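You operate a simulated robot arm through the tools that you are given. There is no shell and no other tool. Be economical: measure what you need, move in short steps, check, and stop when the job is done.

You are at the controls of a simulated two-armed robot. One attempt, no reset.

Task
Take the screw weight on the wooden table and put it away on the top of the steel table. Stack the 25 mm bearing box from the wooden table on top of the 30 mm bearing box. Put the brass plug labelled "120C" from the wooden table on the top of the tool stand. Open the desk drawer, fetch the black memory stick from the inside of the desk drawer and set it on top of the roller on the top of the steel table, then shut the drawer. Open the weights drawer, take the steel hub and leave it in the inside of the weights drawer, then shut the drawer. Open the red bin lid. Do these in any order.

It is judged by the outcome, as a careful person would: the job done as asked, and still so three seconds after it is handed in. It fails if anything else is knocked over, pushed out of place, dropped, spilled or broken. Lids that push on must go on centred and level and be pressed home; caps that screw on are set level and turned clockwise until they are tight.

Robot
Two 7-joint arms with two-finger grippers on one trunk, on a base that drives. Base frame: it is fixed to the floor where the robot stands at the start and does not move with it; the origin is under the middle of the robot, x ahead of it, y to its left, z up; the surface under the hand at the start is at about z = 800. Readings come in mm, degrees, newtons and seconds.
The left shoulder is at the start at [60, 123, 995], the right one opposite. With the tool pointing down near the work surface each hand reaches from about 340 to 800 mm from the robot's upright axis, wherever it stands, measured 20 degrees to its own side. Places, roughly: bearing box [750, 0, 750]; black memory stick (2x5x2 cm) [-1800, -4900, 700]; brass plug [750, -1000, 750]; desk drawer [-1900, -4800, 700]; inside of the weights drawer [400, -5100, 700]; red bin lid [-7200, -200, 400]; roller (8x8x3 cm) [-1300, -4800, 800]; screw weight [500, -250, 750]; steel hub (6x6x5 cm) [-900, -4800, 800]; top of the steel table [-700, -5000, 800]; top of the tool stand [-2100, -1300, 800]; weights drawer [400, -5000, 800]. Payload 1.47 kg a hand.
The tool frame of a hand sits at the grasp point between the pads (the TCP): z along the fingers, y along the line on which they close. The tips reach 16 mm beyond it. Largest opening 87 mm; the body of the gripper starts 55 mm behind the TCP.
Orientation is told as [roll, pitch, yaw] about the base's x, y, z axes, in that order, counted from this pose: with the fingers straight down and closing along the base's y, the tool's x points along the base's -x, its y along +y and its z along -z.

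Tools
- The arms move only by the tool apply_moves. It takes "left_motion", "right_motion" or both (then of equal length, played together; a hand with none holds still); each is a list of rows, each a list of 7 numbers: the shift along the base's x, y, z in mm, then the turn, a rotation vector about the base's x, y, z in degrees, then the finger opening in mm, from 0 to 87. In form: [[x, y, z, wx, wy, wz, hand], ...]. A call has 1 to 8 rows; each row is the pose to reach, as a shift and turn from the pose commanded when the call began. Rows are played at 5 a second. More than 50 mm and 8.6 degrees between two rows, or a gripper value outside its range, and nothing of the call is played. A pose out of reach is approached as far as the arm can. The call stops where the force on the tool passes 40 N (or 10 N more than at its start, if that is more) or the arm is blocked; 0.2 s more then pass. Each finger travels about 153 mm/s and halts on what it meets, pressing with about 28 N; the grip force reading is that of the motor and also rises with nothing between the fingers. The clock runs only during rows and for 0.2 s after the last one: add rows that repeat a pose to give the fingers time. It gives the time, the measured TCP pose, the force on the tool (base axes), the opening and the grip force at its end, in the units of the frame above (readings bear some noise), with the torque about the TCP (base axes, N m) and any sound that the robot's microphone picked up, and new pictures: "pictures" is both (left out), scene, wrist or none (wrist: the cameras of the hands that moved).
- Cameras (640 x 400 px; columns grow to the right, rows downward): "scene" is now at [93.2, -11.7, 1547]; the picture's right is [-0.03, -1.00, 0.00], its down [-0.79, 0.02, -0.62] and it looks along [0.62, -0.02, -0.79] (base axes); focal length 276 px, centre (320, 200). "left" rides on the left gripper at [73, -12, -90] in its tool frame; the picture's right is [0.16, 0.99, 0.00], its down [-0.72, 0.12, -0.68] and it looks along [-0.67, 0.11, 0.73] (tool axes); focal length 247 px, centre (320, 200). "right" rides on the right gripper at [73, 12, -90] in its tool frame; the picture's right is [-0.16, 0.99, 0.00], its down [-0.72, -0.12, -0.68] and it looks along [-0.67, -0.11, 0.73] (tool axes); focal length 247 px, centre (320, 200). There is no depth. A picture from a camera that has moved, and an enlarged one, comes with that camera's place and axes in the base frame and with its lens. The place of the scene camera against the robot may be out by one fixed shift of up to 18 mm in any direction.
- slide_trunk(by): slides the trunk up (or, below 0, down) by that many mm; the arms and the scene camera ride with it, the base frame stays. It gives what a move gives, with no picture.
- base_move(legs): drives the robot by 1 to 6 legs, each [ahead, left, turn to the left] in mm, mm and degrees, along the robot's own axes; the way and the turn of a leg run together, so that a leg with both is an arc; at most 1500 mm and 180 degrees a leg. The arms and the cameras ride along, it lands a little off, and it stops where it bumps. It gives what a move gives, and a new picture of the scene camera.
- head_to(pan, tilt): turns the head with the scene camera to pan (to the left, within 120 degrees either way) and tilt (down, from -29 to 69), counted from straight ahead of the robot. It gives what a move gives, and a new picture of the scene camera.
- inspect(camera, box): a new picture of the part [left, top, right, bottom] of that camera's present view, enlarged. The clock stands still meanwhile.
- finish_job(): hands the job in; it is judged then, once.

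Work in short steps. Places have to be worked out from the pictures, the camera data and where the tool is seen: move nearer, look again, correct. Check each grasp and each placing, and mend what went wrong. You have 217 turns and 260 pictures in all, those below and enlarged ones among them. Open the grippers and draw the arms clear of the work before you hand the job in, unless the task says otherwise; then end with one line.

The tools are called after "Call:" as a command line: name --argument value ..., lists and objects as JSON in quotes. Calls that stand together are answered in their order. apply_moves: Moves the arms, as the interface text tells. Its arguments: {"type":"object","properties":{"left_motion":{"type":"array"},"right_motion":{"type":"array"},"pictures":{"type":"string","enum":["both","scene","wrist","none"]}},"required":[]} The other tools are called the same way: slide_trunk (by) slides the trunk up or down; base_move (legs) drives the base; head_to (pan, tilt) turns the head that bears the scene camera; inspect (camera, box) takes an enlarged picture of a part of a camera's view; finish_job () hands the job in.

At the start:

```text
time: 0.0
left_ee_pos: [596.4, 255.5, 1093.9]
left_orientation: [0.1, 0.0, 0.0]
left_contact_force: [-0.1, -0.6, 0.2]
left_ft_torque: [-0.01, 0.01, 0.0]
left_opening: 87.0
left_grip_force: 0.1
right_ee_pos: [424.8, -187.4, 1107.9]
right_orientation: [0.0, 0.0, 0.0]
right_contact_force: [-0.6, -0.3, -0.2]
right_ft_torque: [-0.01, 0.02, -0.01]
right_opening: 87.1
right_grip_force: 0.1
trunk travel left (down, up): [-150.0, 80.0]
robot x, y, heading: [-3.3, -0.9, -0.3]
head pan, tilt: [-1.5, 52.0]
```

scene: 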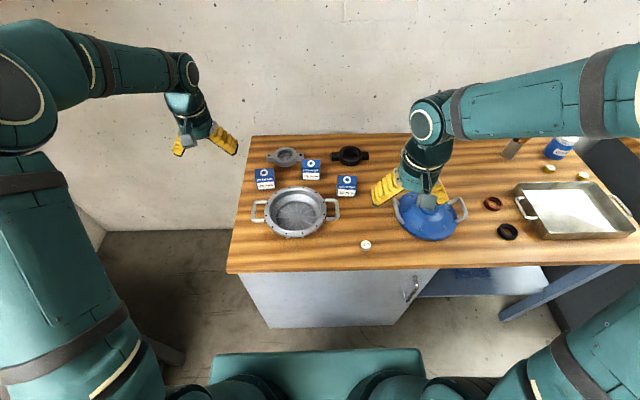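
right: 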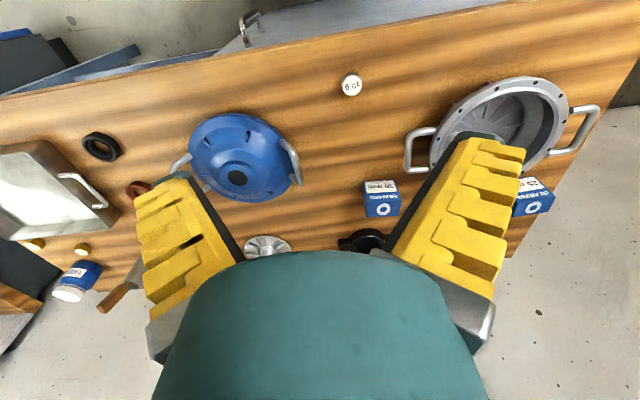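
left: 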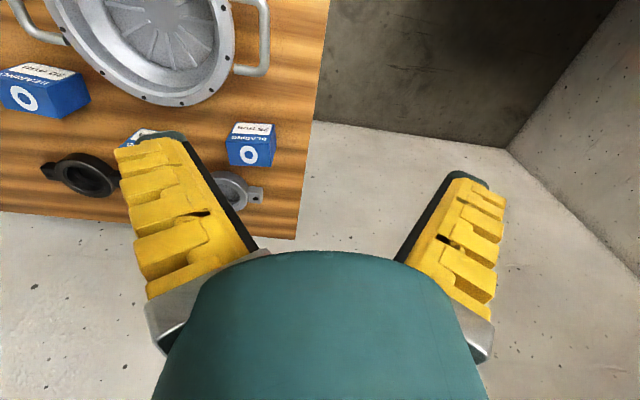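

The wooden table is ahead with three bearing boxes and a white screw weight-like thing; I enlarge to read labels.

Call:
inspect --camera "scene" --box '[230, 130, 390, 260]'

Call:
inspect --camera "scene" --box '[470, 120, 640, 250]'

Call:
inspect --camera "left" --box '[0, 30, 300, 220]'

```text
3.08 times, centred on (310, 195) of scene
camera zoom: at [93.2, -11.7, 1547.0], right [-0.03, -1.0, 0.0], down [-0.79, 0.02, -0.62], along [0.62, -0.02, -0.79], focal length 848 px, centre (351, 215)
```

zoom: 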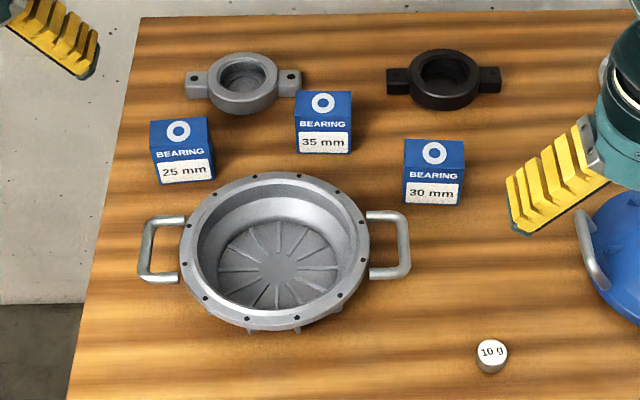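

```text
3.08 times, centred on (555, 185) of scene
camera zoom: at [93.2, -11.7, 1547.0], right [-0.03, -1.0, 0.0], down [-0.79, 0.02, -0.62], along [0.62, -0.02, -0.79], focal length 848 px, centre (-403, 246)
```

zoom: 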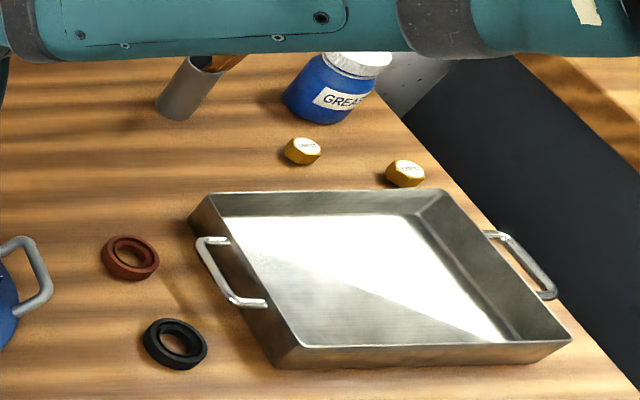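

```text
2.11 times, centred on (150, 125) of left
camera zoom: at [522.1, 244.6, 1183.1], right [-0.16, 0.99, 0.0], down [0.72, 0.12, 0.68], along [0.67, 0.11, -0.73], focal length 520 px, centre (678, 358)
```

zoom: 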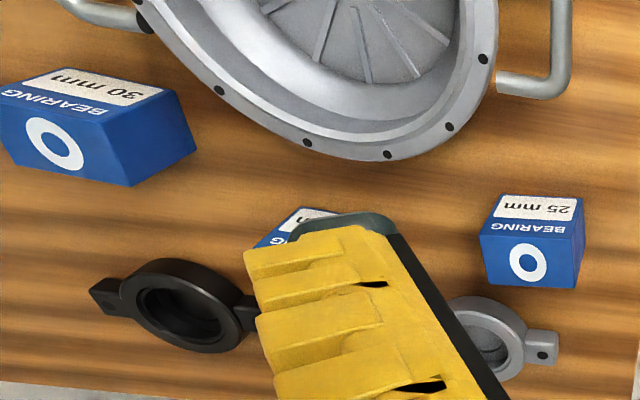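

The 25 mm box is near [713, 165], the 30 mm one near [682, -117]. I shift the base a little right so that the left hand reaches both.

Call:
base_move --legs '[[0, -70, 0]]'

Call:
apply_moves --left_motion '[[30, 0, -30, 0, 0, 0, 87], [60, 0, -60, 0, 0, 0, 87], [80, -10, -90, 0, 0, 0, 87], [80, -10, -90, 0, 0, 0, 87]]' --pictures "both"

```text
time: 1.3
left_ee_pos: [595.5, 188.6, 1094.9]
left_orientation: [0.0, 0.0, 0.1]
left_contact_force: [0.0, -0.9, 0.3]
left_ft_torque: [0.02, -0.03, -0.02]
left_opening: 86.8
left_grip_force: 0.1
right_ee_pos: [426.3, -256.0, 1107.7]
right_orientation: [0.1, 0.0, 0.1]
right_contact_force: [-0.2, -0.7, 0.8]
right_ft_torque: [0.01, -0.04, 0.0]
right_opening: 87.2
right_grip_force: 0.0
trunk travel left (down, up): [-150.0, 80.0]
robot x, y, heading: [-0.1, -70.2, 0.2]
head pan, tilt: [-1.5, 52.0]
camera scene: at [93.3, -81.6, 1547.0], right [-0.03, -1.0, 0.0], down [-0.79, 0.02, -0.62], along [0.62, -0.01, -0.79], focal length 276 px, centre (320, 200)
```

scene: 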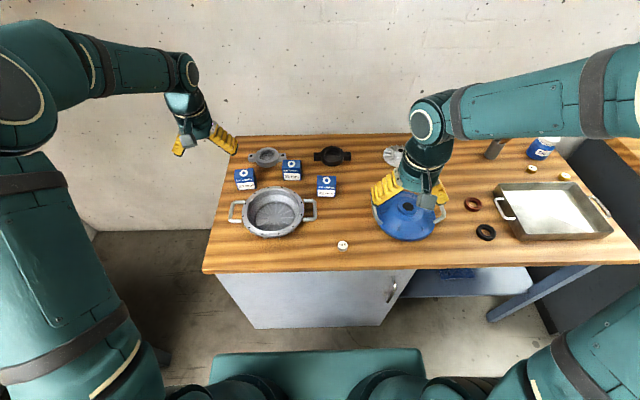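

```text
time: 2.3
left_ee_pos: [676.8, 177.8, 1003.9]
left_orientation: [0.0, 0.0, 0.2]
left_contact_force: [-0.2, 0.6, 0.1]
left_ft_torque: [0.0, -0.02, 0.01]
left_opening: 87.0
left_grip_force: 0.1
right_ee_pos: [425.2, -256.4, 1106.8]
right_orientation: [0.0, -0.1, 0.2]
right_contact_force: [0.5, 0.4, 0.3]
right_ft_torque: [-0.01, 0.0, -0.03]
right_opening: 86.8
right_grip_force: 0.1
trunk travel left (down, up): [-150.0, 80.0]
robot x, y, heading: [-1.8, -66.7, 0.1]
head pan, tilt: [-1.5, 52.0]
camera scene: at [92.3, -80.6, 1547.2], right [-0.03, -1.0, 0.0], down [-0.79, 0.02, -0.62], along [0.62, -0.02, -0.79], focal length 276 px, centre (320, 200)
camera left: at [602.4, 165.6, 1094.2], right [-0.16, 0.99, 0.0], down [0.72, 0.12, 0.68], along [0.67, 0.11, -0.73], focal length 247 px, centre (320, 200)
```

scene: 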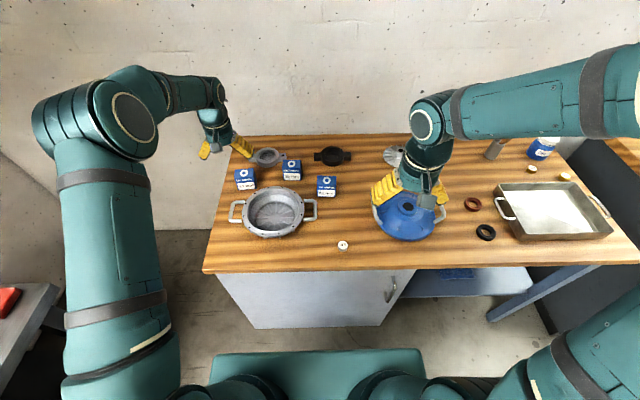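
left: 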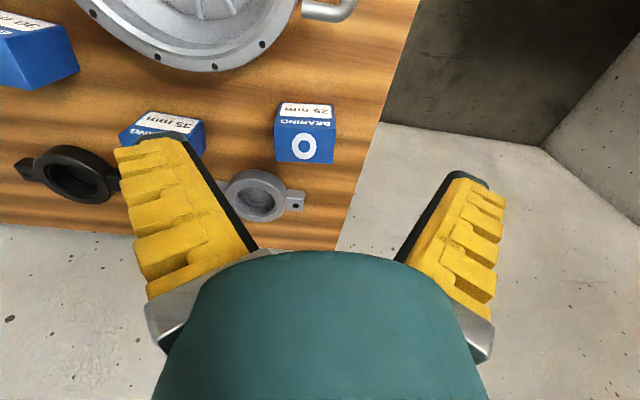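

Triangulated top of the 25 mm box: centre ≈ [737, 172, 860], yawed about +9°. I move the left hand above it and look.

Call:
apply_moves --left_motion '[[20, -2, -30, 0, 0, 4, 87], [40, -4, -60, 0, 0, 9, 87], [60, -6, -90, 0, 0, 9, 87], [60, -6, -90, 0, 0, 9, 87]]' --pictures "wrist"

```text
time: 3.3
left_ee_pos: [733.7, 171.9, 914.9]
left_orientation: [0.0, -0.1, 9.1]
left_contact_force: [-1.0, 0.4, 0.1]
left_ft_torque: [-0.01, 0.0, -0.01]
left_opening: 86.8
left_grip_force: 0.1
right_ee_pos: [426.0, -255.0, 1107.5]
right_orientation: [0.0, 0.0, 0.2]
right_contact_force: [-0.2, 0.3, 0.5]
right_ft_torque: [0.0, -0.02, 0.03]
right_opening: 87.2
right_grip_force: 0.0
trunk travel left (down, up): [-150.0, 80.0]
robot x, y, heading: [-1.6, -68.0, 0.2]
head pan, tilt: [-1.5, 52.0]
camera left: at [663.1, 148.1, 1004.6], right [-0.31, 0.95, 0.0], down [0.7, 0.23, 0.68], along [0.65, 0.21, -0.73], focal length 247 px, centre (320, 200)
```

left: 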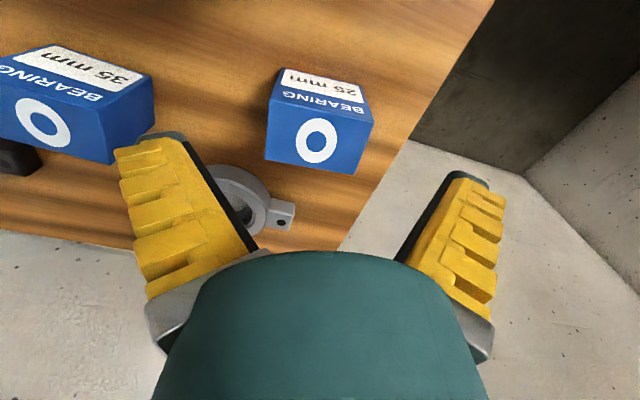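

Box is yawed about 6°, centre ≈ [741, 172]. I descend and grip.

Call:
apply_moves --left_motion '[[6, 0, -20, 0, 0, -3, 87], [6, 0, -50, 0, 0, -3, 87], [6, 0, -78, 0, 0, -3, 87], [6, 0, -78, 0, 0, -3, 87], [6, 0, -78, 0, 0, -3, 50], [6, 0, -78, 0, 0, -3, 50], [6, 0, -78, 0, 0, -3, 50]]' --pictures "wrist"

```text
time: 4.9
left_ee_pos: [740.0, 172.5, 834.7]
left_orientation: [0.0, -0.1, 6.1]
left_contact_force: [1.3, 0.0, -1.9]
left_ft_torque: [0.02, 0.03, 0.02]
left_opening: 73.7
left_grip_force: 28.2
right_ee_pos: [425.9, -255.7, 1107.5]
right_orientation: [-0.1, -0.1, 0.1]
right_contact_force: [0.3, -1.0, -0.7]
right_ft_torque: [0.0, 0.0, 0.04]
right_opening: 87.0
right_grip_force: 0.0
trunk travel left (down, up): [-150.0, 80.0]
robot x, y, heading: [3.1, -72.5, 0.1]
head pan, tilt: [-1.5, 52.0]
camera left: at [668.4, 152.8, 924.9], right [-0.26, 0.97, 0.0], down [0.71, 0.19, 0.68], along [0.66, 0.18, -0.73], focal length 247 px, centre (320, 200)
```

left: 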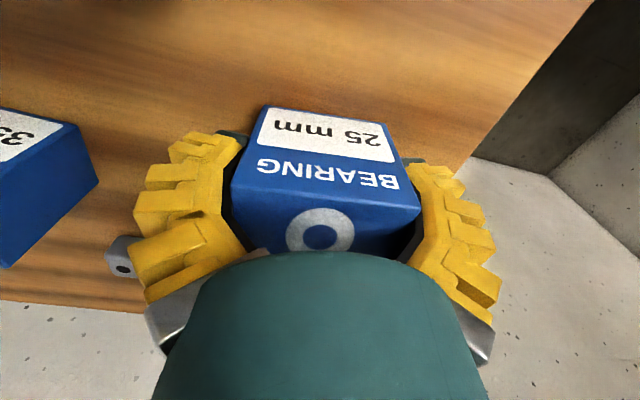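

Opening 73.7 mm is wider than I estimated, so the box top is probably lower; I enlarge the view to check.

Call:
inspect --camera "left" --box '[160, 80, 480, 280]'

```text
2.00 times, centred on (320, 180) of left
camera zoom: at [668.4, 152.8, 924.9], right [-0.26, 0.97, 0.0], down [0.71, 0.19, 0.68], along [0.66, 0.18, -0.73], focal length 494 px, centre (320, 240)
```

zoom: 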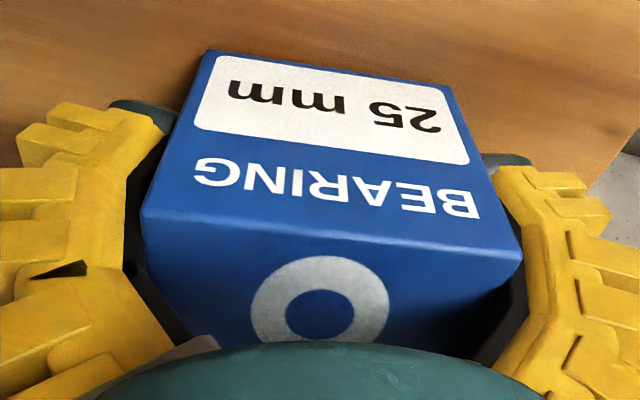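

Box top is at z≈856, table ≈784; grasp is good. I check the 30 mm box with the right wrist camera for a second bearing.

Call:
inspect --camera "right" --box '[320, 120, 560, 270]'

Call:
inspect --camera "scene" --box '[270, 140, 390, 215]'

```text
2.67 times, centred on (440, 195) of right
camera zoom: at [351.5, -243.9, 1197.6], right [0.16, 0.99, 0.0], down [0.72, -0.11, 0.68], along [0.67, -0.11, -0.73], focal length 659 px, centre (0, 213)
```

zoom: 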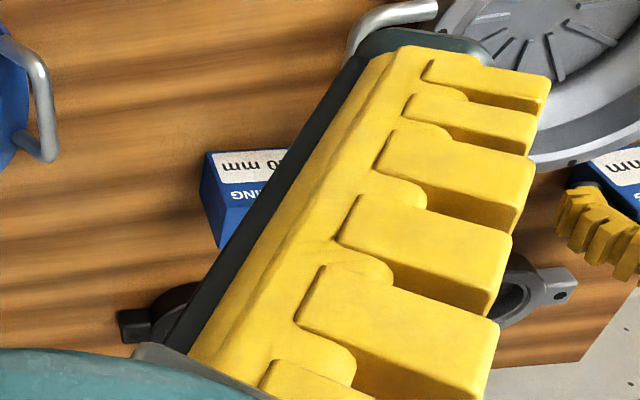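

```text
5.33 times, centred on (330, 178) of scene
camera zoom: at [93.5, -80.7, 1547.0], right [-0.03, -1.0, 0.0], down [-0.79, 0.02, -0.62], along [0.62, -0.02, -0.79], focal length 1470 px, centre (267, 320)
```

zoom: 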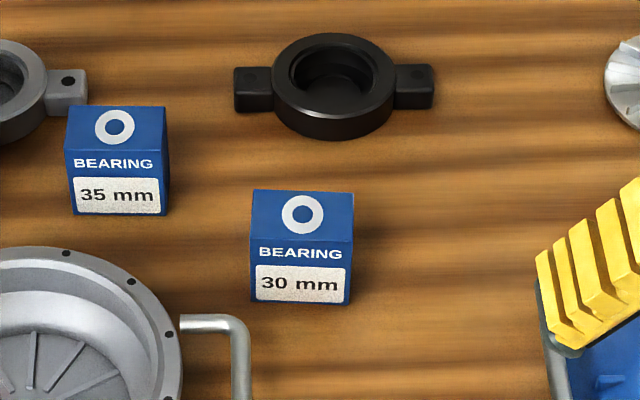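

I lift the 25 mm box and check.

Call:
apply_moves --left_motion '[[0, 0, 20, 0, 0, 0, 50], [0, 0, 50, 0, 0, 0, 50], [-10, 0, 90, 0, 0, 0, 50], [-30, 0, 130, 0, 0, 0, 50], [-30, 0, 130, 0, 0, 0, 50]]' --pictures "both"

```text
time: 6.1
left_ee_pos: [708.9, 171.9, 962.5]
left_orientation: [0.0, 0.0, 6.1]
left_contact_force: [0.4, -0.9, -1.4]
left_ft_torque: [-0.03, 0.0, 0.01]
left_opening: 73.4
left_grip_force: 28.2
right_ee_pos: [426.4, -256.7, 1108.5]
right_orientation: [0.0, 0.0, 0.1]
right_contact_force: [0.0, 1.4, 0.5]
right_ft_torque: [-0.01, 0.02, 0.01]
right_opening: 87.0
right_grip_force: 0.0
trunk travel left (down, up): [-150.0, 80.0]
robot x, y, heading: [4.1, -69.0, -0.1]
head pan, tilt: [-1.5, 52.0]
camera scene: at [94.5, -80.7, 1546.9], right [-0.03, -1.0, 0.0], down [-0.79, 0.02, -0.62], along [0.62, -0.02, -0.79], focal length 276 px, centre (320, 200)
camera left: at [637.3, 152.1, 1053.1], right [-0.26, 0.97, 0.0], down [0.71, 0.19, 0.68], along [0.66, 0.18, -0.73], focal length 247 px, centre (320, 200)
```

scene: 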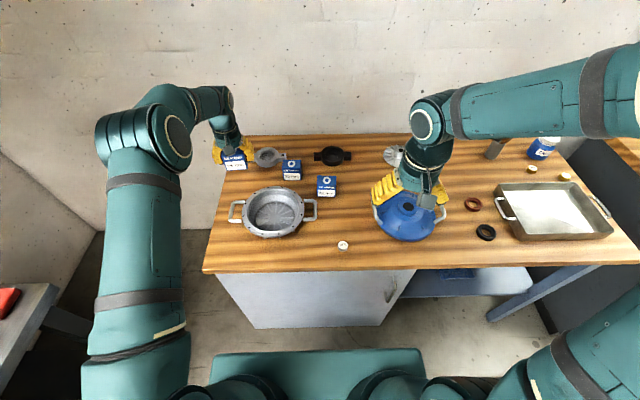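
left: 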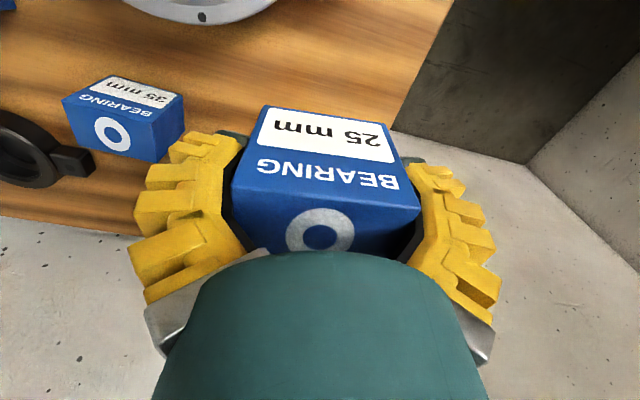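

Box is held. I carry it toward the 30 mm box, high, to see that box with the left wrist camera.

Call:
apply_moves --left_motion '[[0, -20, 40, 0, 0, 0, 50], [-5, -60, 60, 0, 0, 0, 50], [-10, -105, 78, 0, 0, 0, 50], [-15, -150, 78, 0, 0, 0, 50], [-19, -195, 78, 0, 0, 0, 50], [-19, -222, 78, 0, 0, 0, 50], [-19, -222, 78, 0, 0, 0, 50]]' --pictures "wrist"

Call:
inspect --camera "left" --box '[120, 0, 440, 200]'

```text
time: 7.7
left_ee_pos: [692.2, -51.8, 1043.9]
left_orientation: [0.0, 0.0, 6.1]
left_contact_force: [-0.3, -0.3, -0.6]
left_ft_torque: [0.01, -0.01, -0.02]
left_opening: 73.3
left_grip_force: 27.9
right_ee_pos: [425.9, -255.7, 1107.8]
right_orientation: [0.0, 0.0, 0.1]
right_contact_force: [0.2, 0.6, 0.5]
right_ft_torque: [0.03, 0.03, -0.01]
right_opening: 87.3
right_grip_force: 0.1
trunk travel left (down, up): [-150.0, 80.0]
robot x, y, heading: [3.7, -71.5, 0.3]
head pan, tilt: [-1.5, 52.0]
camera left: at [620.3, -71.0, 1133.2], right [-0.26, 0.96, 0.0], down [0.71, 0.19, 0.68], along [0.66, 0.18, -0.73], focal length 247 px, centre (320, 200)
```

left: 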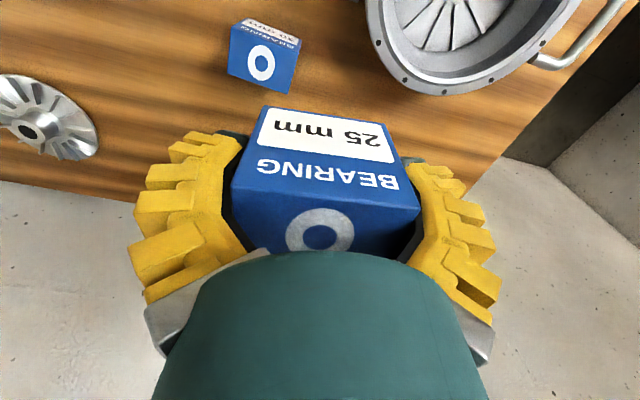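

```text
2.00 times, centred on (280, 100) of left
camera zoom: at [620.3, -71.0, 1133.2], right [-0.26, 0.96, 0.0], down [0.71, 0.19, 0.68], along [0.66, 0.18, -0.73], focal length 494 px, centre (400, 400)
```

zoom: 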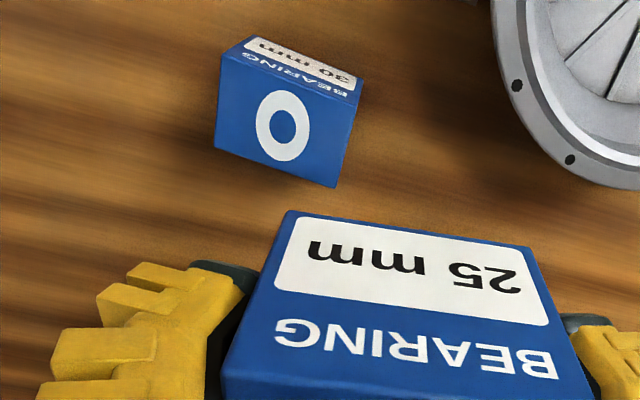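

The 30 mm box top centre comes out at ≈ [702, -109], yaw ≈ -3°. I hover over it, aligning yaw.

Call:
apply_moves --left_motion '[[3, -25, 0, 0, 0, -4, 50], [7, -57, -20, 0, 0, -7.5, 50], [7, -57, -60, 0, 0, -7.5, 50], [7, -57, -100, 0, 0, -7.5, 50], [7, -57, -105, 0, 0, -7.5, 50]]' --pictures "both"

Call:
inspect --camera "left" --box '[160, 60, 480, 260]'

Call:
inspect --camera "scene" --box '[270, 120, 390, 215]'

```text
time: 8.9
left_ee_pos: [699.5, -107.7, 938.7]
left_orientation: [0.0, 0.0, -1.4]
left_contact_force: [0.6, 0.1, -1.7]
left_ft_torque: [0.01, 0.02, -0.02]
left_opening: 73.5
left_grip_force: 27.9
right_ee_pos: [425.3, -255.5, 1107.6]
right_orientation: [0.0, 0.0, 0.1]
right_contact_force: [-0.3, 0.4, 0.5]
right_ft_torque: [0.03, 0.0, -0.01]
right_opening: 87.2
right_grip_force: 0.1
trunk travel left (down, up): [-150.0, 80.0]
robot x, y, heading: [-4.3, -69.5, -0.0]
head pan, tilt: [-1.5, 52.0]
camera scene: at [93.0, -80.6, 1547.1], right [-0.03, -1.0, 0.0], down [-0.79, 0.02, -0.62], along [0.62, -0.02, -0.79], focal length 276 px, centre (320, 200)
camera left: at [625.7, -117.3, 1028.5], right [-0.13, 0.99, 0.0], down [0.73, 0.1, 0.68], along [0.67, 0.09, -0.73], focal length 247 px, centre (320, 200)
```

scene: 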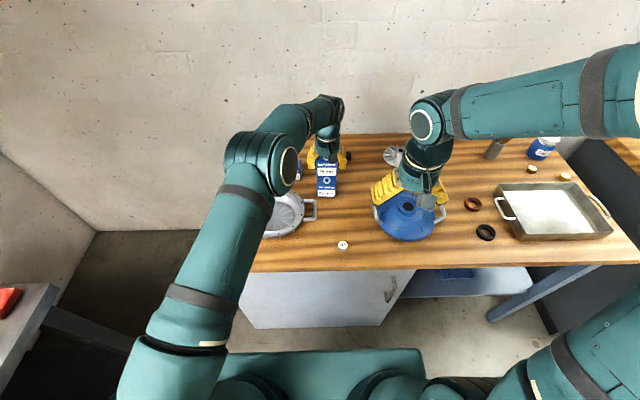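
left: 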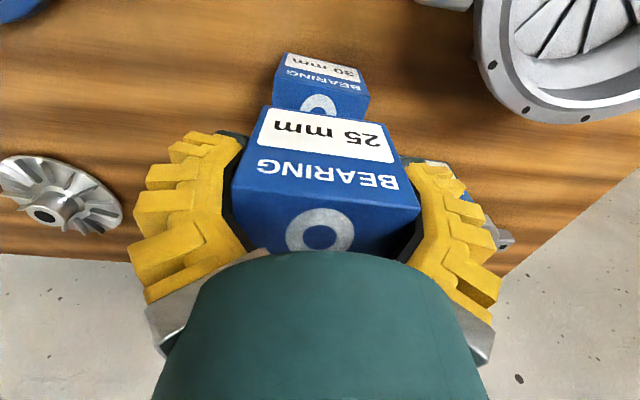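

```text
2.00 times, centred on (320, 160) of left
camera zoom: at [625.7, -117.3, 1028.5], right [-0.13, 0.99, 0.0], down [0.73, 0.1, 0.68], along [0.67, 0.09, -0.73], focal length 494 px, centre (320, 280)
```

zoom: 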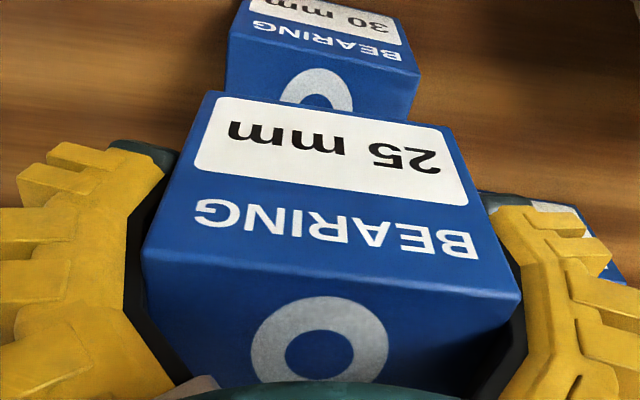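

```text
4.21 times, centred on (330, 168) of scene
camera zoom: at [93.0, -80.6, 1547.1], right [-0.03, -1.0, 0.0], down [-0.79, 0.02, -0.62], along [0.62, -0.02, -0.79], focal length 1161 px, centre (278, 337)
```

zoom: 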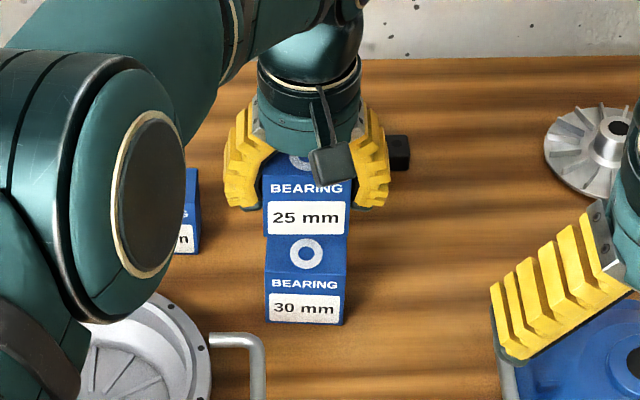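

Held box is nicely aligned over the 30 mm one (about 2 mm short in x). I lower about 42 mm, then feel for contact.

Call:
apply_moves --left_motion '[[2, -1, -20, 0, 0, -1, 50], [2, -1, -38, 0, 0, -1, 50], [2, -1, -42, 0, 0, -1, 50], [2, -1, -42, 0, 0, -1, 50]]' --pictures "wrist"

Call:
inspect --camera "scene" --box '[270, 120, 390, 215]'

```text
time: 9.9
left_ee_pos: [702.0, -109.0, 897.5]
left_orientation: [0.0, -0.1, -2.5]
left_contact_force: [2.3, -0.4, 6.9]
left_ft_torque: [0.2, 0.03, -0.06]
left_opening: 73.3
left_grip_force: 28.1
right_ee_pos: [424.1, -256.0, 1107.0]
right_orientation: [0.1, 0.0, 0.2]
right_contact_force: [-0.4, 0.1, 0.1]
right_ft_torque: [0.0, 0.0, 0.03]
right_opening: 87.1
right_grip_force: 0.0
trunk travel left (down, up): [-150.0, 80.0]
robot x, y, heading: [-0.7, -69.2, 0.2]
head pan, tilt: [-1.5, 52.0]
camera left: at [627.5, -117.4, 986.8], right [-0.12, 0.99, 0.0], down [0.73, 0.09, 0.68], along [0.68, 0.08, -0.73], focal length 247 px, centre (320, 200)
```

left: 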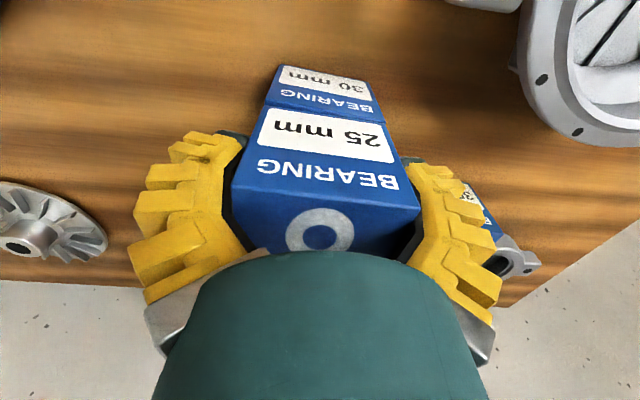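

```text
4.21 times, centred on (330, 168) of scene
camera zoom: at [92.8, -80.8, 1547.2], right [-0.03, -1.0, 0.0], down [-0.79, 0.02, -0.62], along [0.62, -0.02, -0.79], focal length 1161 px, centre (278, 337)
```

zoom: 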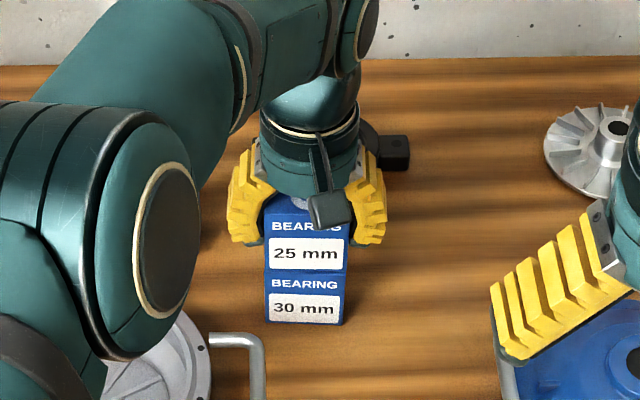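

Contact felt (7 N); boxes flush. I release and rise.

Call:
apply_moves --left_motion '[[0, 0, 0, 0, 0, 0, 80], [0, 0, 0, 0, 0, 0, 87], [0, 0, 0, 0, 0, 0, 87], [0, 0, 25, 0, 0, 0, 87], [0, 0, 60, 0, 0, 0, 87], [-20, 0, 100, 0, 0, 0, 87], [-50, 20, 120, 0, 0, 0, 87]]' --pictures "both"

Call:
inspect --camera "scene" --box '[270, 120, 390, 215]'

```text
time: 11.5
left_ee_pos: [650.7, -88.2, 1017.4]
left_orientation: [0.0, 0.0, -2.5]
left_contact_force: [0.6, 0.2, 0.0]
left_ft_torque: [0.0, -0.03, 0.0]
left_opening: 87.4
left_grip_force: 0.0
right_ee_pos: [424.7, -254.9, 1108.0]
right_orientation: [0.1, -0.1, 0.1]
right_contact_force: [-0.5, -0.8, 0.5]
right_ft_torque: [0.05, 0.0, -0.02]
right_opening: 87.1
right_grip_force: 0.1
trunk travel left (down, up): [-150.0, 80.0]
robot x, y, heading: [-2.6, -72.5, -0.1]
head pan, tilt: [-1.5, 52.0]
camera scene: at [92.2, -79.7, 1547.1], right [-0.03, -1.0, 0.0], down [-0.79, 0.02, -0.62], along [0.62, -0.02, -0.79], focal length 276 px, centre (320, 200)
camera left: at [576.9, -97.1, 1107.1], right [-0.12, 0.99, 0.0], down [0.73, 0.09, 0.68], along [0.68, 0.08, -0.73], focal length 247 px, centre (320, 200)
```

scene: 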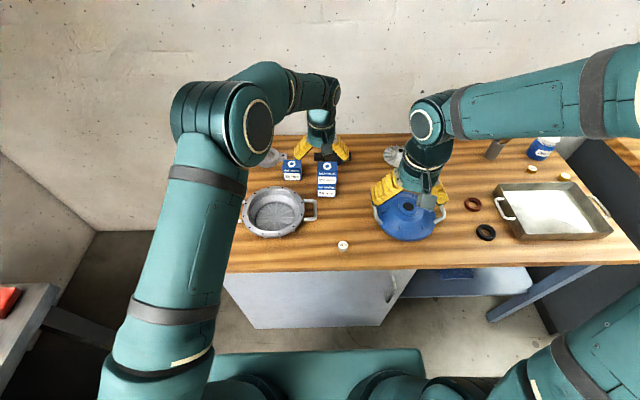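
left: 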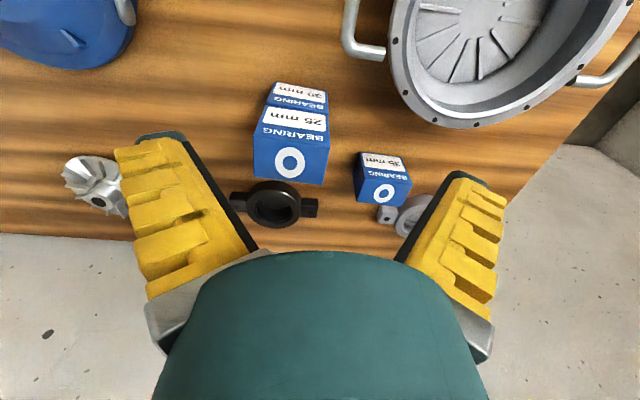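

```text
4.21 times, centred on (330, 168) of scene
camera zoom: at [92.2, -79.7, 1547.1], right [-0.03, -1.0, 0.0], down [-0.79, 0.02, -0.62], along [0.62, -0.02, -0.79], focal length 1161 px, centre (278, 337)
```

zoom: 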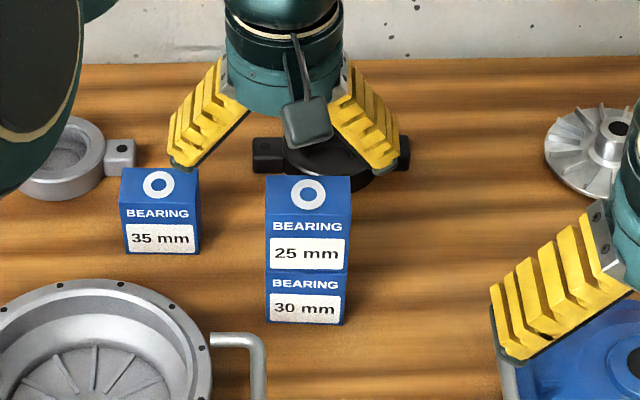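

Stack is good. The 10 g weight is at ≈ [484, -150]. I withdraw the left arm and bring the right hand above the weight.

Call:
apply_moves --left_motion '[[-10, 45, 15, 0, 0, 0, 87], [-20, 90, 30, 0, 0, 0, 87], [-30, 135, 50, 0, 0, 0, 87], [-40, 180, 70, 0, 0, 0, 87], [-50, 225, 80, 0, 0, 0, 87], [-50, 260, 80, 0, 0, 2.5, 87], [-50, 280, 80, 0, 0, 2.5, 87], [-50, 280, 80, 0, 0, 2.5, 87]]' --right_motion '[[0, 0, 0, 0, 0, 0, 87], [0, 0, 0, 0, 0, 0, 87], [0, 0, 0, 0, 0, 0, 87], [10, 25, -30, 0, 0, 0, 80], [20, 50, -65, 0, 0, 0, 70], [30, 75, -100, 0, 0, 0, 60], [40, 105, -135, 0, 0, 0, 50], [40, 105, -150, 0, 0, 0, 50]]' --pictures "wrist"

Call:
inspect --camera "right" --box '[200, 0, 440, 150]'

```text
refused: row 3 steps farther than a row can; nothing moved
```

```text
2.67 times, centred on (320, 75) of right
camera zoom: at [350.5, -243.0, 1198.1], right [0.16, 0.99, 0.0], down [0.72, -0.11, 0.68], along [0.67, -0.11, -0.73], focal length 659 px, centre (320, 533)
```

zoom: 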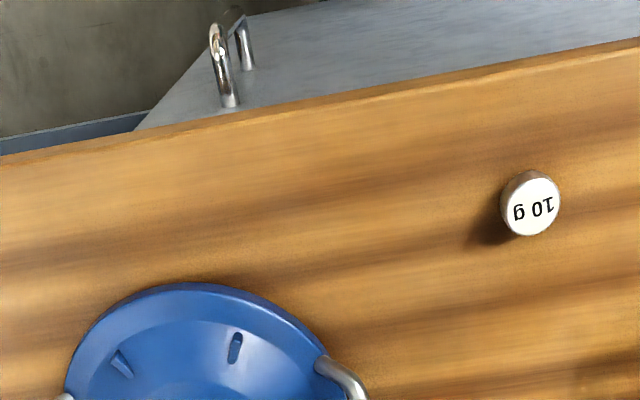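

I resend with smaller steps.

Call:
apply_moves --left_motion '[[-10, 42, 15, 0, 0, 0, 87], [-20, 84, 30, 0, 0, 0, 87], [-30, 126, 45, 0, 0, 0, 87], [-40, 168, 60, 0, 0, 0, 87], [-50, 210, 70, 0, 0, 0, 87], [-50, 250, 80, 0, 0, 2.5, 87], [-50, 280, 80, 0, 0, 2.5, 87], [-50, 280, 80, 0, 0, 2.5, 87]]' --right_motion '[[0, 0, 0, 0, 0, 0, 87], [0, 0, 0, 0, 0, 0, 87], [0, 10, -10, 0, 0, 0, 87], [10, 30, -40, 0, 0, 0, 80], [20, 50, -75, 0, 0, 0, 70], [30, 75, -110, 0, 0, 0, 60], [40, 100, -140, 0, 0, 0, 50], [40, 105, -155, 0, 0, 0, 50]]' --pictures "wrist"

Call:
inspect --camera "right" --box '[200, 40, 440, 190]'

```text
time: 13.3
left_ee_pos: [600.8, 191.4, 1096.5]
left_orientation: [0.0, 0.0, 0.1]
left_contact_force: [0.9, 0.0, 0.4]
left_ft_torque: [-0.01, 0.01, 0.01]
left_opening: 87.0
left_grip_force: 0.1
right_ee_pos: [467.5, -152.4, 951.4]
right_orientation: [0.0, 0.0, 0.0]
right_contact_force: [0.2, 0.7, -0.1]
right_ft_torque: [-0.01, 0.0, -0.01]
right_opening: 55.1
right_grip_force: 3.6
trunk travel left (down, up): [-150.0, 80.0]
robot x, y, heading: [0.7, -68.0, 0.2]
head pan, tilt: [-1.5, 52.0]
camera right: at [392.1, -140.7, 1042.9], right [0.16, 0.99, 0.0], down [0.72, -0.12, 0.68], along [0.67, -0.11, -0.73], focal length 247 px, centre (320, 200)
camera left: at [525.8, 180.0, 1186.2], right [-0.16, 0.99, 0.0], down [0.72, 0.12, 0.68], along [0.67, 0.11, -0.73], focal length 247 px, centre (320, 200)
```

right: 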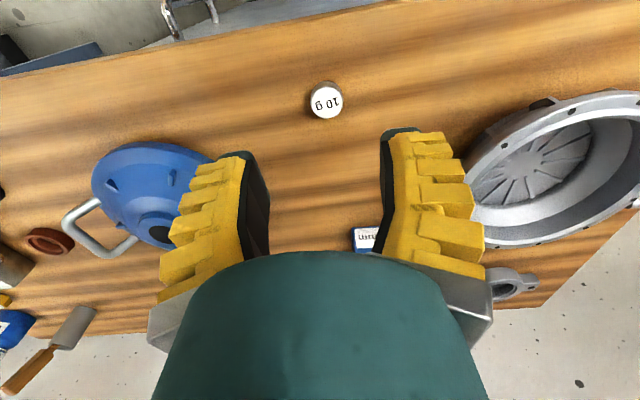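
left: 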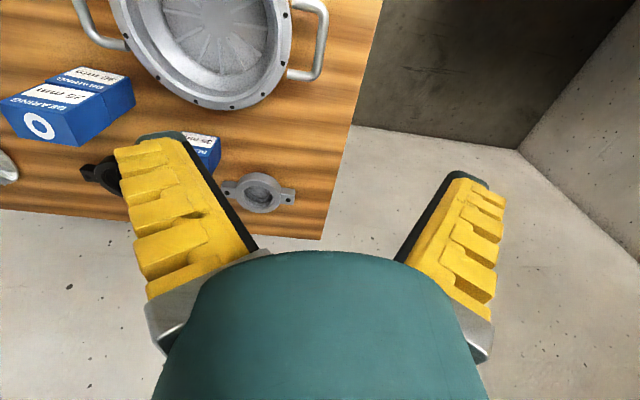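

```text
2.67 times, centred on (320, 115) of right
camera zoom: at [392.1, -140.7, 1042.9], right [0.16, 0.99, 0.0], down [0.72, -0.12, 0.68], along [0.67, -0.11, -0.73], focal length 659 px, centre (320, 427)
```

zoom: 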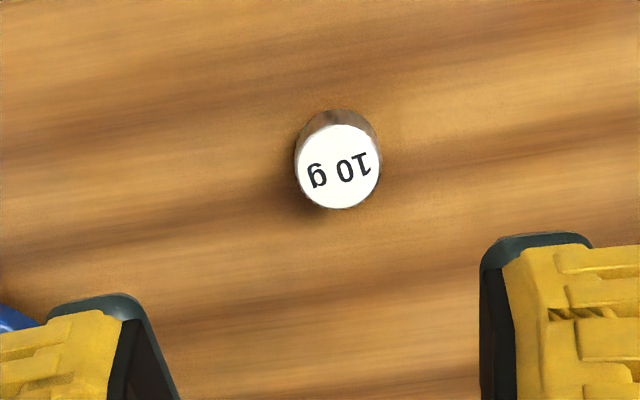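

The weight's top is near [479, -148, 818]. I descend with moderate opening and look before closing.

Call:
apply_moves --right_motion '[[8, 4, -40, 0, 0, 0, 50], [12, 4, -85, 0, 0, 0, 50], [12, 4, -115, 0, 0, 0, 50], [12, 4, -127, 0, 0, 0, 50], [12, 4, -127, 0, 0, 0, 50]]' --pictures "wrist"

```text
time: 14.5
left_ee_pos: [600.5, 192.8, 1096.9]
left_orientation: [0.0, 0.0, 0.1]
left_contact_force: [0.6, -0.2, -0.1]
left_ft_torque: [-0.02, 0.02, -0.04]
left_opening: 87.0
left_grip_force: 0.0
right_ee_pos: [479.2, -146.7, 823.4]
right_orientation: [-0.1, 0.0, 0.2]
right_contact_force: [-0.5, -0.3, -0.2]
right_ft_torque: [0.03, -0.02, -0.02]
right_opening: 55.4
right_grip_force: 3.9
trunk travel left (down, up): [-150.0, 80.0]
robot x, y, heading: [-1.5, -67.5, -0.1]
head pan, tilt: [-1.5, 52.0]
camera right: at [404.9, -134.9, 916.0], right [0.16, 0.99, 0.0], down [0.72, -0.11, 0.68], along [0.67, -0.11, -0.73], focal length 247 px, centre (320, 200)
```

right: 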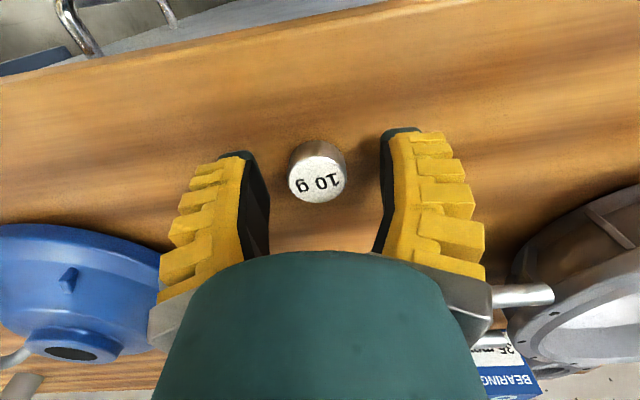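

The weight sits centred between the pads. I lower slightly and close.

Call:
apply_moves --right_motion '[[0, 0, -4, 0, 0, 0, 50], [0, 0, -4, 0, 0, 0, 10], [0, 0, -4, 0, 0, 0, 10], [0, 0, -4, 0, 0, 0, 10], [0, 0, 30, 0, 0, 0, 10], [0, 0, 70, 0, 0, 0, 10]]' --pictures "wrist"

```text
time: 15.9
left_ee_pos: [598.5, 192.8, 1095.7]
left_orientation: [-0.1, -0.1, 0.1]
left_contact_force: [0.6, -0.4, 0.4]
left_ft_torque: [-0.01, -0.04, 0.0]
left_opening: 86.9
left_grip_force: 0.0
right_ee_pos: [477.3, -147.5, 896.4]
right_orientation: [0.0, 0.1, 0.1]
right_contact_force: [0.0, -0.8, -0.7]
right_ft_torque: [-0.03, -0.02, -0.02]
right_opening: 16.7
right_grip_force: 27.7
trunk travel left (down, up): [-150.0, 80.0]
robot x, y, heading: [-0.3, -68.3, 0.1]
head pan, tilt: [-1.5, 52.0]
camera right: at [402.1, -135.7, 987.2], right [0.16, 0.99, 0.0], down [0.72, -0.11, 0.68], along [0.67, -0.11, -0.73], focal length 247 px, centre (320, 200)
```

right: 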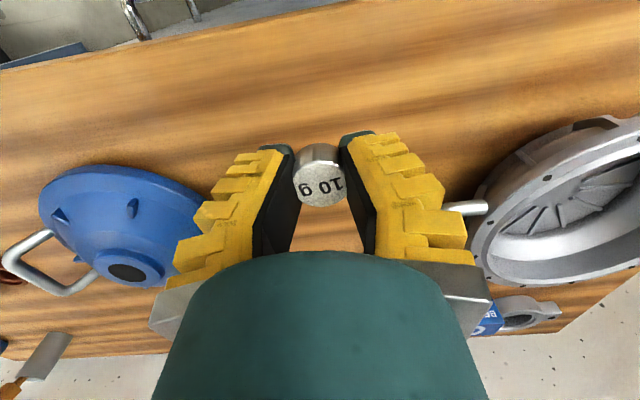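

Weight held. I raise the right hand and look to the right before driving.

Call:
apply_moves --right_motion '[[-10, -30, 35, 0, 0, 0, 10], [-20, -60, 70, 0, 0, 0, 10], [-30, -90, 105, 0, 0, 0, 10], [-40, -110, 150, 0, 0, 0, 10], [-50, -110, 195, 0, 0, 0, 10]]' --pictures "none"

Call:
head_to --pan -70 --tilt 40

```text
refused: row 4 steps farther than a row can; nothing moved
```

```text
time: 17.3
left_ee_pos: [599.1, 191.9, 1096.6]
left_orientation: [-0.1, 0.0, 0.2]
left_contact_force: [0.1, -0.1, -0.1]
left_ft_torque: [0.0, -0.01, -0.01]
left_opening: 86.8
left_grip_force: 0.1
right_ee_pos: [477.7, -147.7, 895.9]
right_orientation: [0.0, -0.1, 0.1]
right_contact_force: [0.1, -0.5, -0.3]
right_ft_torque: [0.02, 0.0, -0.02]
right_opening: 15.9
right_grip_force: 28.0
trunk travel left (down, up): [-150.0, 80.0]
robot x, y, heading: [-2.2, -68.2, 0.1]
head pan, tilt: [-70.0, 40.0]
camera scene: at [47.4, -158.8, 1563.8], right [-0.94, -0.34, 0.0], down [-0.22, 0.6, -0.77], along [0.26, -0.72, -0.64], focal length 276 px, centre (320, 200)
```

scene: 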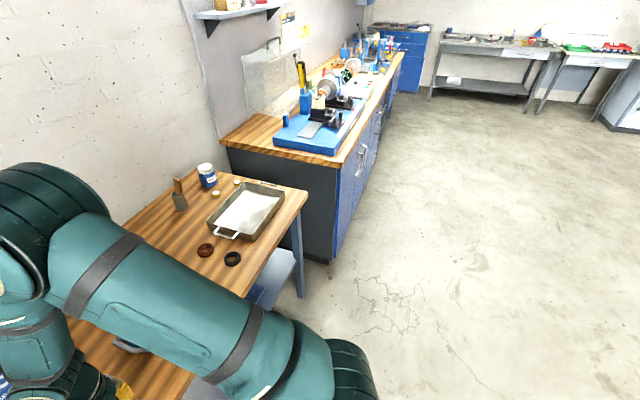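

Floor to the right is clear. I raise the right hand, then drive right to face the brass plugs.

Call:
apply_moves --right_motion '[[-10, -20, 40, 0, 0, 0, 10], [-20, -40, 80, 0, 0, 0, 10], [-30, -60, 120, 0, 0, 0, 10], [-40, -80, 160, 0, 0, 0, 10], [-50, -100, 200, 0, 0, 0, 10]]' --pictures "none"

Call:
base_move --legs '[[0, -1060, 0]]'

Call:
head_to --pan 0 --tilt 50

```text
time: 18.5
left_ee_pos: [598.2, 192.5, 1095.9]
left_orientation: [0.0, -0.1, 0.1]
left_contact_force: [-0.9, -0.8, 1.4]
left_ft_torque: [0.03, 0.02, 0.03]
left_opening: 86.7
left_grip_force: 0.1
right_ee_pos: [428.5, -248.7, 1098.3]
right_orientation: [0.0, 0.1, 0.1]
right_contact_force: [-0.4, -0.4, 0.6]
right_ft_torque: [-0.01, -0.05, -0.02]
right_opening: 15.8
right_grip_force: 27.9
trunk travel left (down, up): [-150.0, 80.0]
robot x, y, heading: [0.8, -65.3, 0.0]
head pan, tilt: [-70.0, 40.0]
```

```text
time: 28.2
left_ee_pos: [605.0, -868.0, 1096.2]
left_orientation: [-0.1, 0.0, 0.9]
left_contact_force: [0.0, 0.3, 0.0]
left_ft_torque: [0.0, -0.02, 0.0]
left_opening: 86.9
left_grip_force: 0.0
right_ee_pos: [439.5, -1309.9, 1097.1]
right_orientation: [0.0, 0.0, 0.9]
right_contact_force: [-0.1, 0.1, -0.2]
right_ft_torque: [0.01, 0.01, -0.01]
right_opening: 15.5
right_grip_force: 28.1
trunk travel left (down, up): [-150.0, 80.0]
robot x, y, heading: [7.8, -1140.5, 1.1]
head pan, tilt: [-70.0, 40.0]
camera scene: at [57.4, -1227.3, 1563.8], right [-0.93, -0.36, 0.0], down [-0.23, 0.6, -0.77], along [0.27, -0.72, -0.64], focal length 276 px, centre (320, 200)
```

scene: 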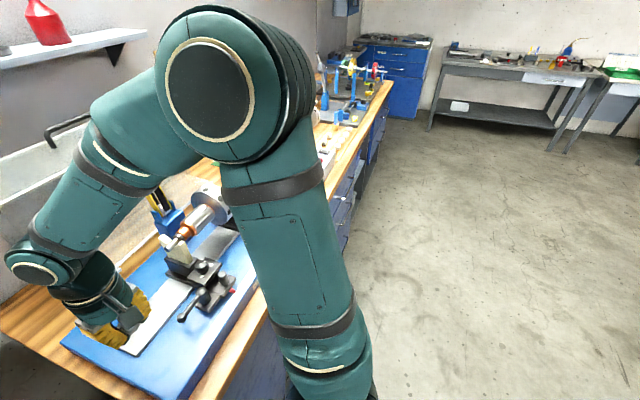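

```text
time: 29.6
left_ee_pos: [605.5, -867.5, 1096.4]
left_orientation: [0.0, 0.1, 0.9]
left_contact_force: [-0.7, -0.1, -0.7]
left_ft_torque: [-0.01, -0.03, -0.02]
left_opening: 87.0
left_grip_force: 0.2
right_ee_pos: [439.3, -1310.2, 1097.5]
right_orientation: [0.0, -0.1, 1.0]
right_contact_force: [-0.1, 0.1, -0.8]
right_ft_torque: [0.01, 0.0, -0.04]
right_opening: 15.5
right_grip_force: 27.4
trunk travel left (down, up): [-150.0, 80.0]
robot x, y, heading: [11.1, -1136.6, 0.9]
head pan, tilt: [0.0, 50.0]
camera scene: at [104.1, -1146.6, 1549.7], right [0.01, -1.0, 0.0], down [-0.77, -0.01, -0.64], along [0.64, 0.01, -0.77], focal length 276 px, centre (320, 200)
```

scene: 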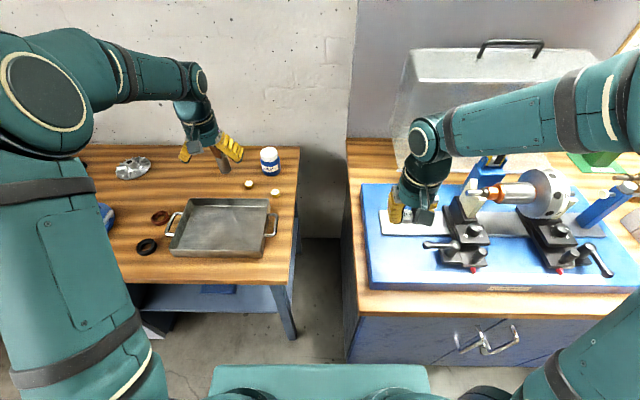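

Now I enlarge the two brass plugs.

Call:
inspect --camera "scene" --box '[220, 165, 300, 215]'

Call:
inspect --camera "left" --box '[120, 0, 440, 200]'

```text
8.00 times, centred on (260, 190) of scene
camera zoom: at [104.1, -1146.6, 1549.7], right [0.01, -1.0, 0.0], down [-0.77, -0.01, -0.64], along [0.64, 0.01, -0.77], focal length 2205 px, centre (800, 280)
```

zoom: 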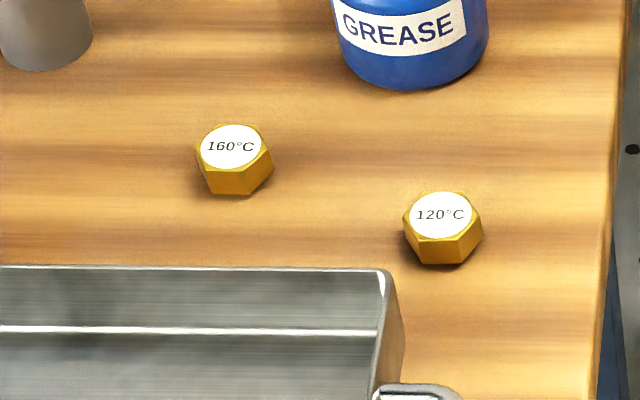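

```text
2.00 times, centred on (280, 100) of left
camera zoom: at [531.3, -881.1, 1186.0], right [-0.17, 0.98, 0.0], down [0.72, 0.13, 0.68], along [0.67, 0.12, -0.73], focal length 494 px, centre (400, 400)
```

zoom: 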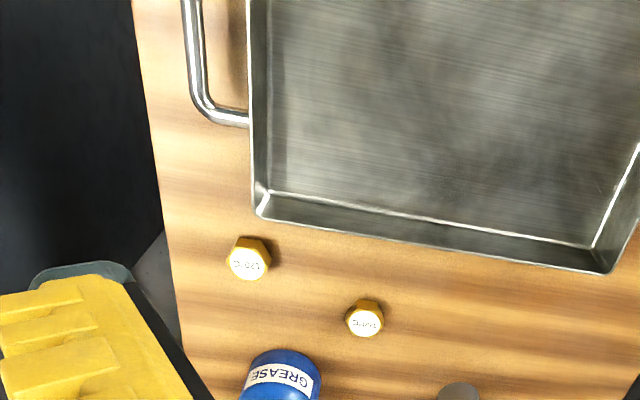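

The 120 °C plug is the right one, at ≈ [737, -966]. I hover the left hand over it, yaw about -14° to suit its flats.

Call:
apply_moves --left_motion '[[25, -20, -33, 0, 0, -3, 70], [50, -40, -66, 0, 0, -6, 60], [75, -60, -98, 0, 0, -9, 55], [100, -80, -130, 0, 0, -12, 55], [118, -98, -155, 0, 0, -15, 55], [118, -98, -155, 0, 0, -15, 55]]' --pictures "wrist"

Call:
inspect --camera "left" --box '[200, 60, 440, 210]'

```text
time: 31.0
left_ee_pos: [723.2, -965.3, 941.7]
left_orientation: [0.0, -0.1, -14.0]
left_contact_force: [-0.3, 0.2, 0.1]
left_ft_torque: [0.02, -0.03, 0.03]
left_opening: 59.8
left_grip_force: 3.5
right_ee_pos: [439.3, -1308.8, 1098.3]
right_orientation: [-0.1, 0.0, 0.8]
right_contact_force: [0.4, -0.7, 0.4]
right_ft_torque: [0.0, -0.03, -0.01]
right_opening: 15.4
right_grip_force: 28.3
trunk travel left (down, up): [-150.0, 80.0]
robot x, y, heading: [8.9, -1138.9, 1.0]
head pan, tilt: [0.0, 50.0]
camera left: at [647.9, -959.6, 1032.4], right [0.09, 1.0, 0.0], down [0.73, -0.06, 0.68], along [0.68, -0.06, -0.73], focal length 247 px, centre (320, 200)
```

left: 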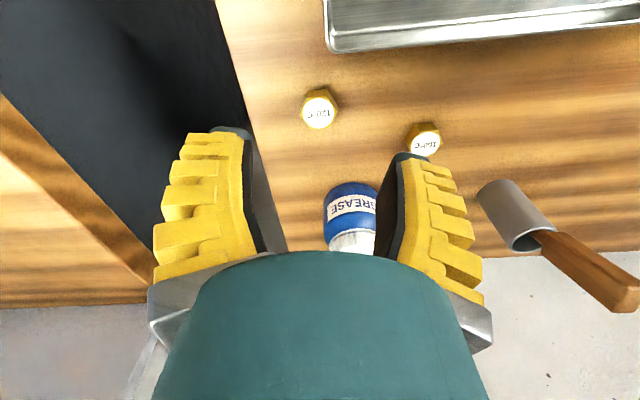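

```text
2.67 times, centred on (320, 135) of left
camera zoom: at [647.9, -959.6, 1032.4], right [0.09, 1.0, 0.0], down [0.73, -0.06, 0.68], along [0.68, -0.06, -0.73], focal length 659 px, centre (320, 373)
```

zoom: 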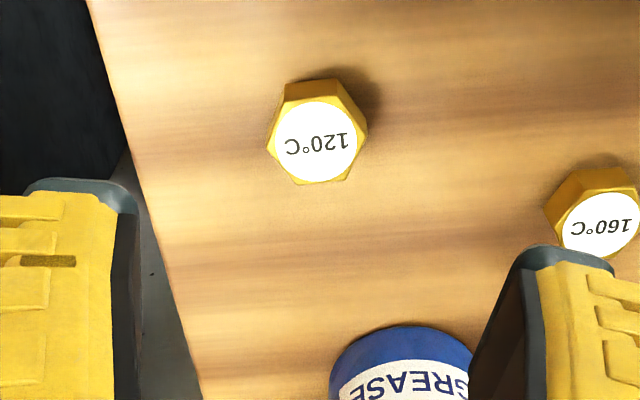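

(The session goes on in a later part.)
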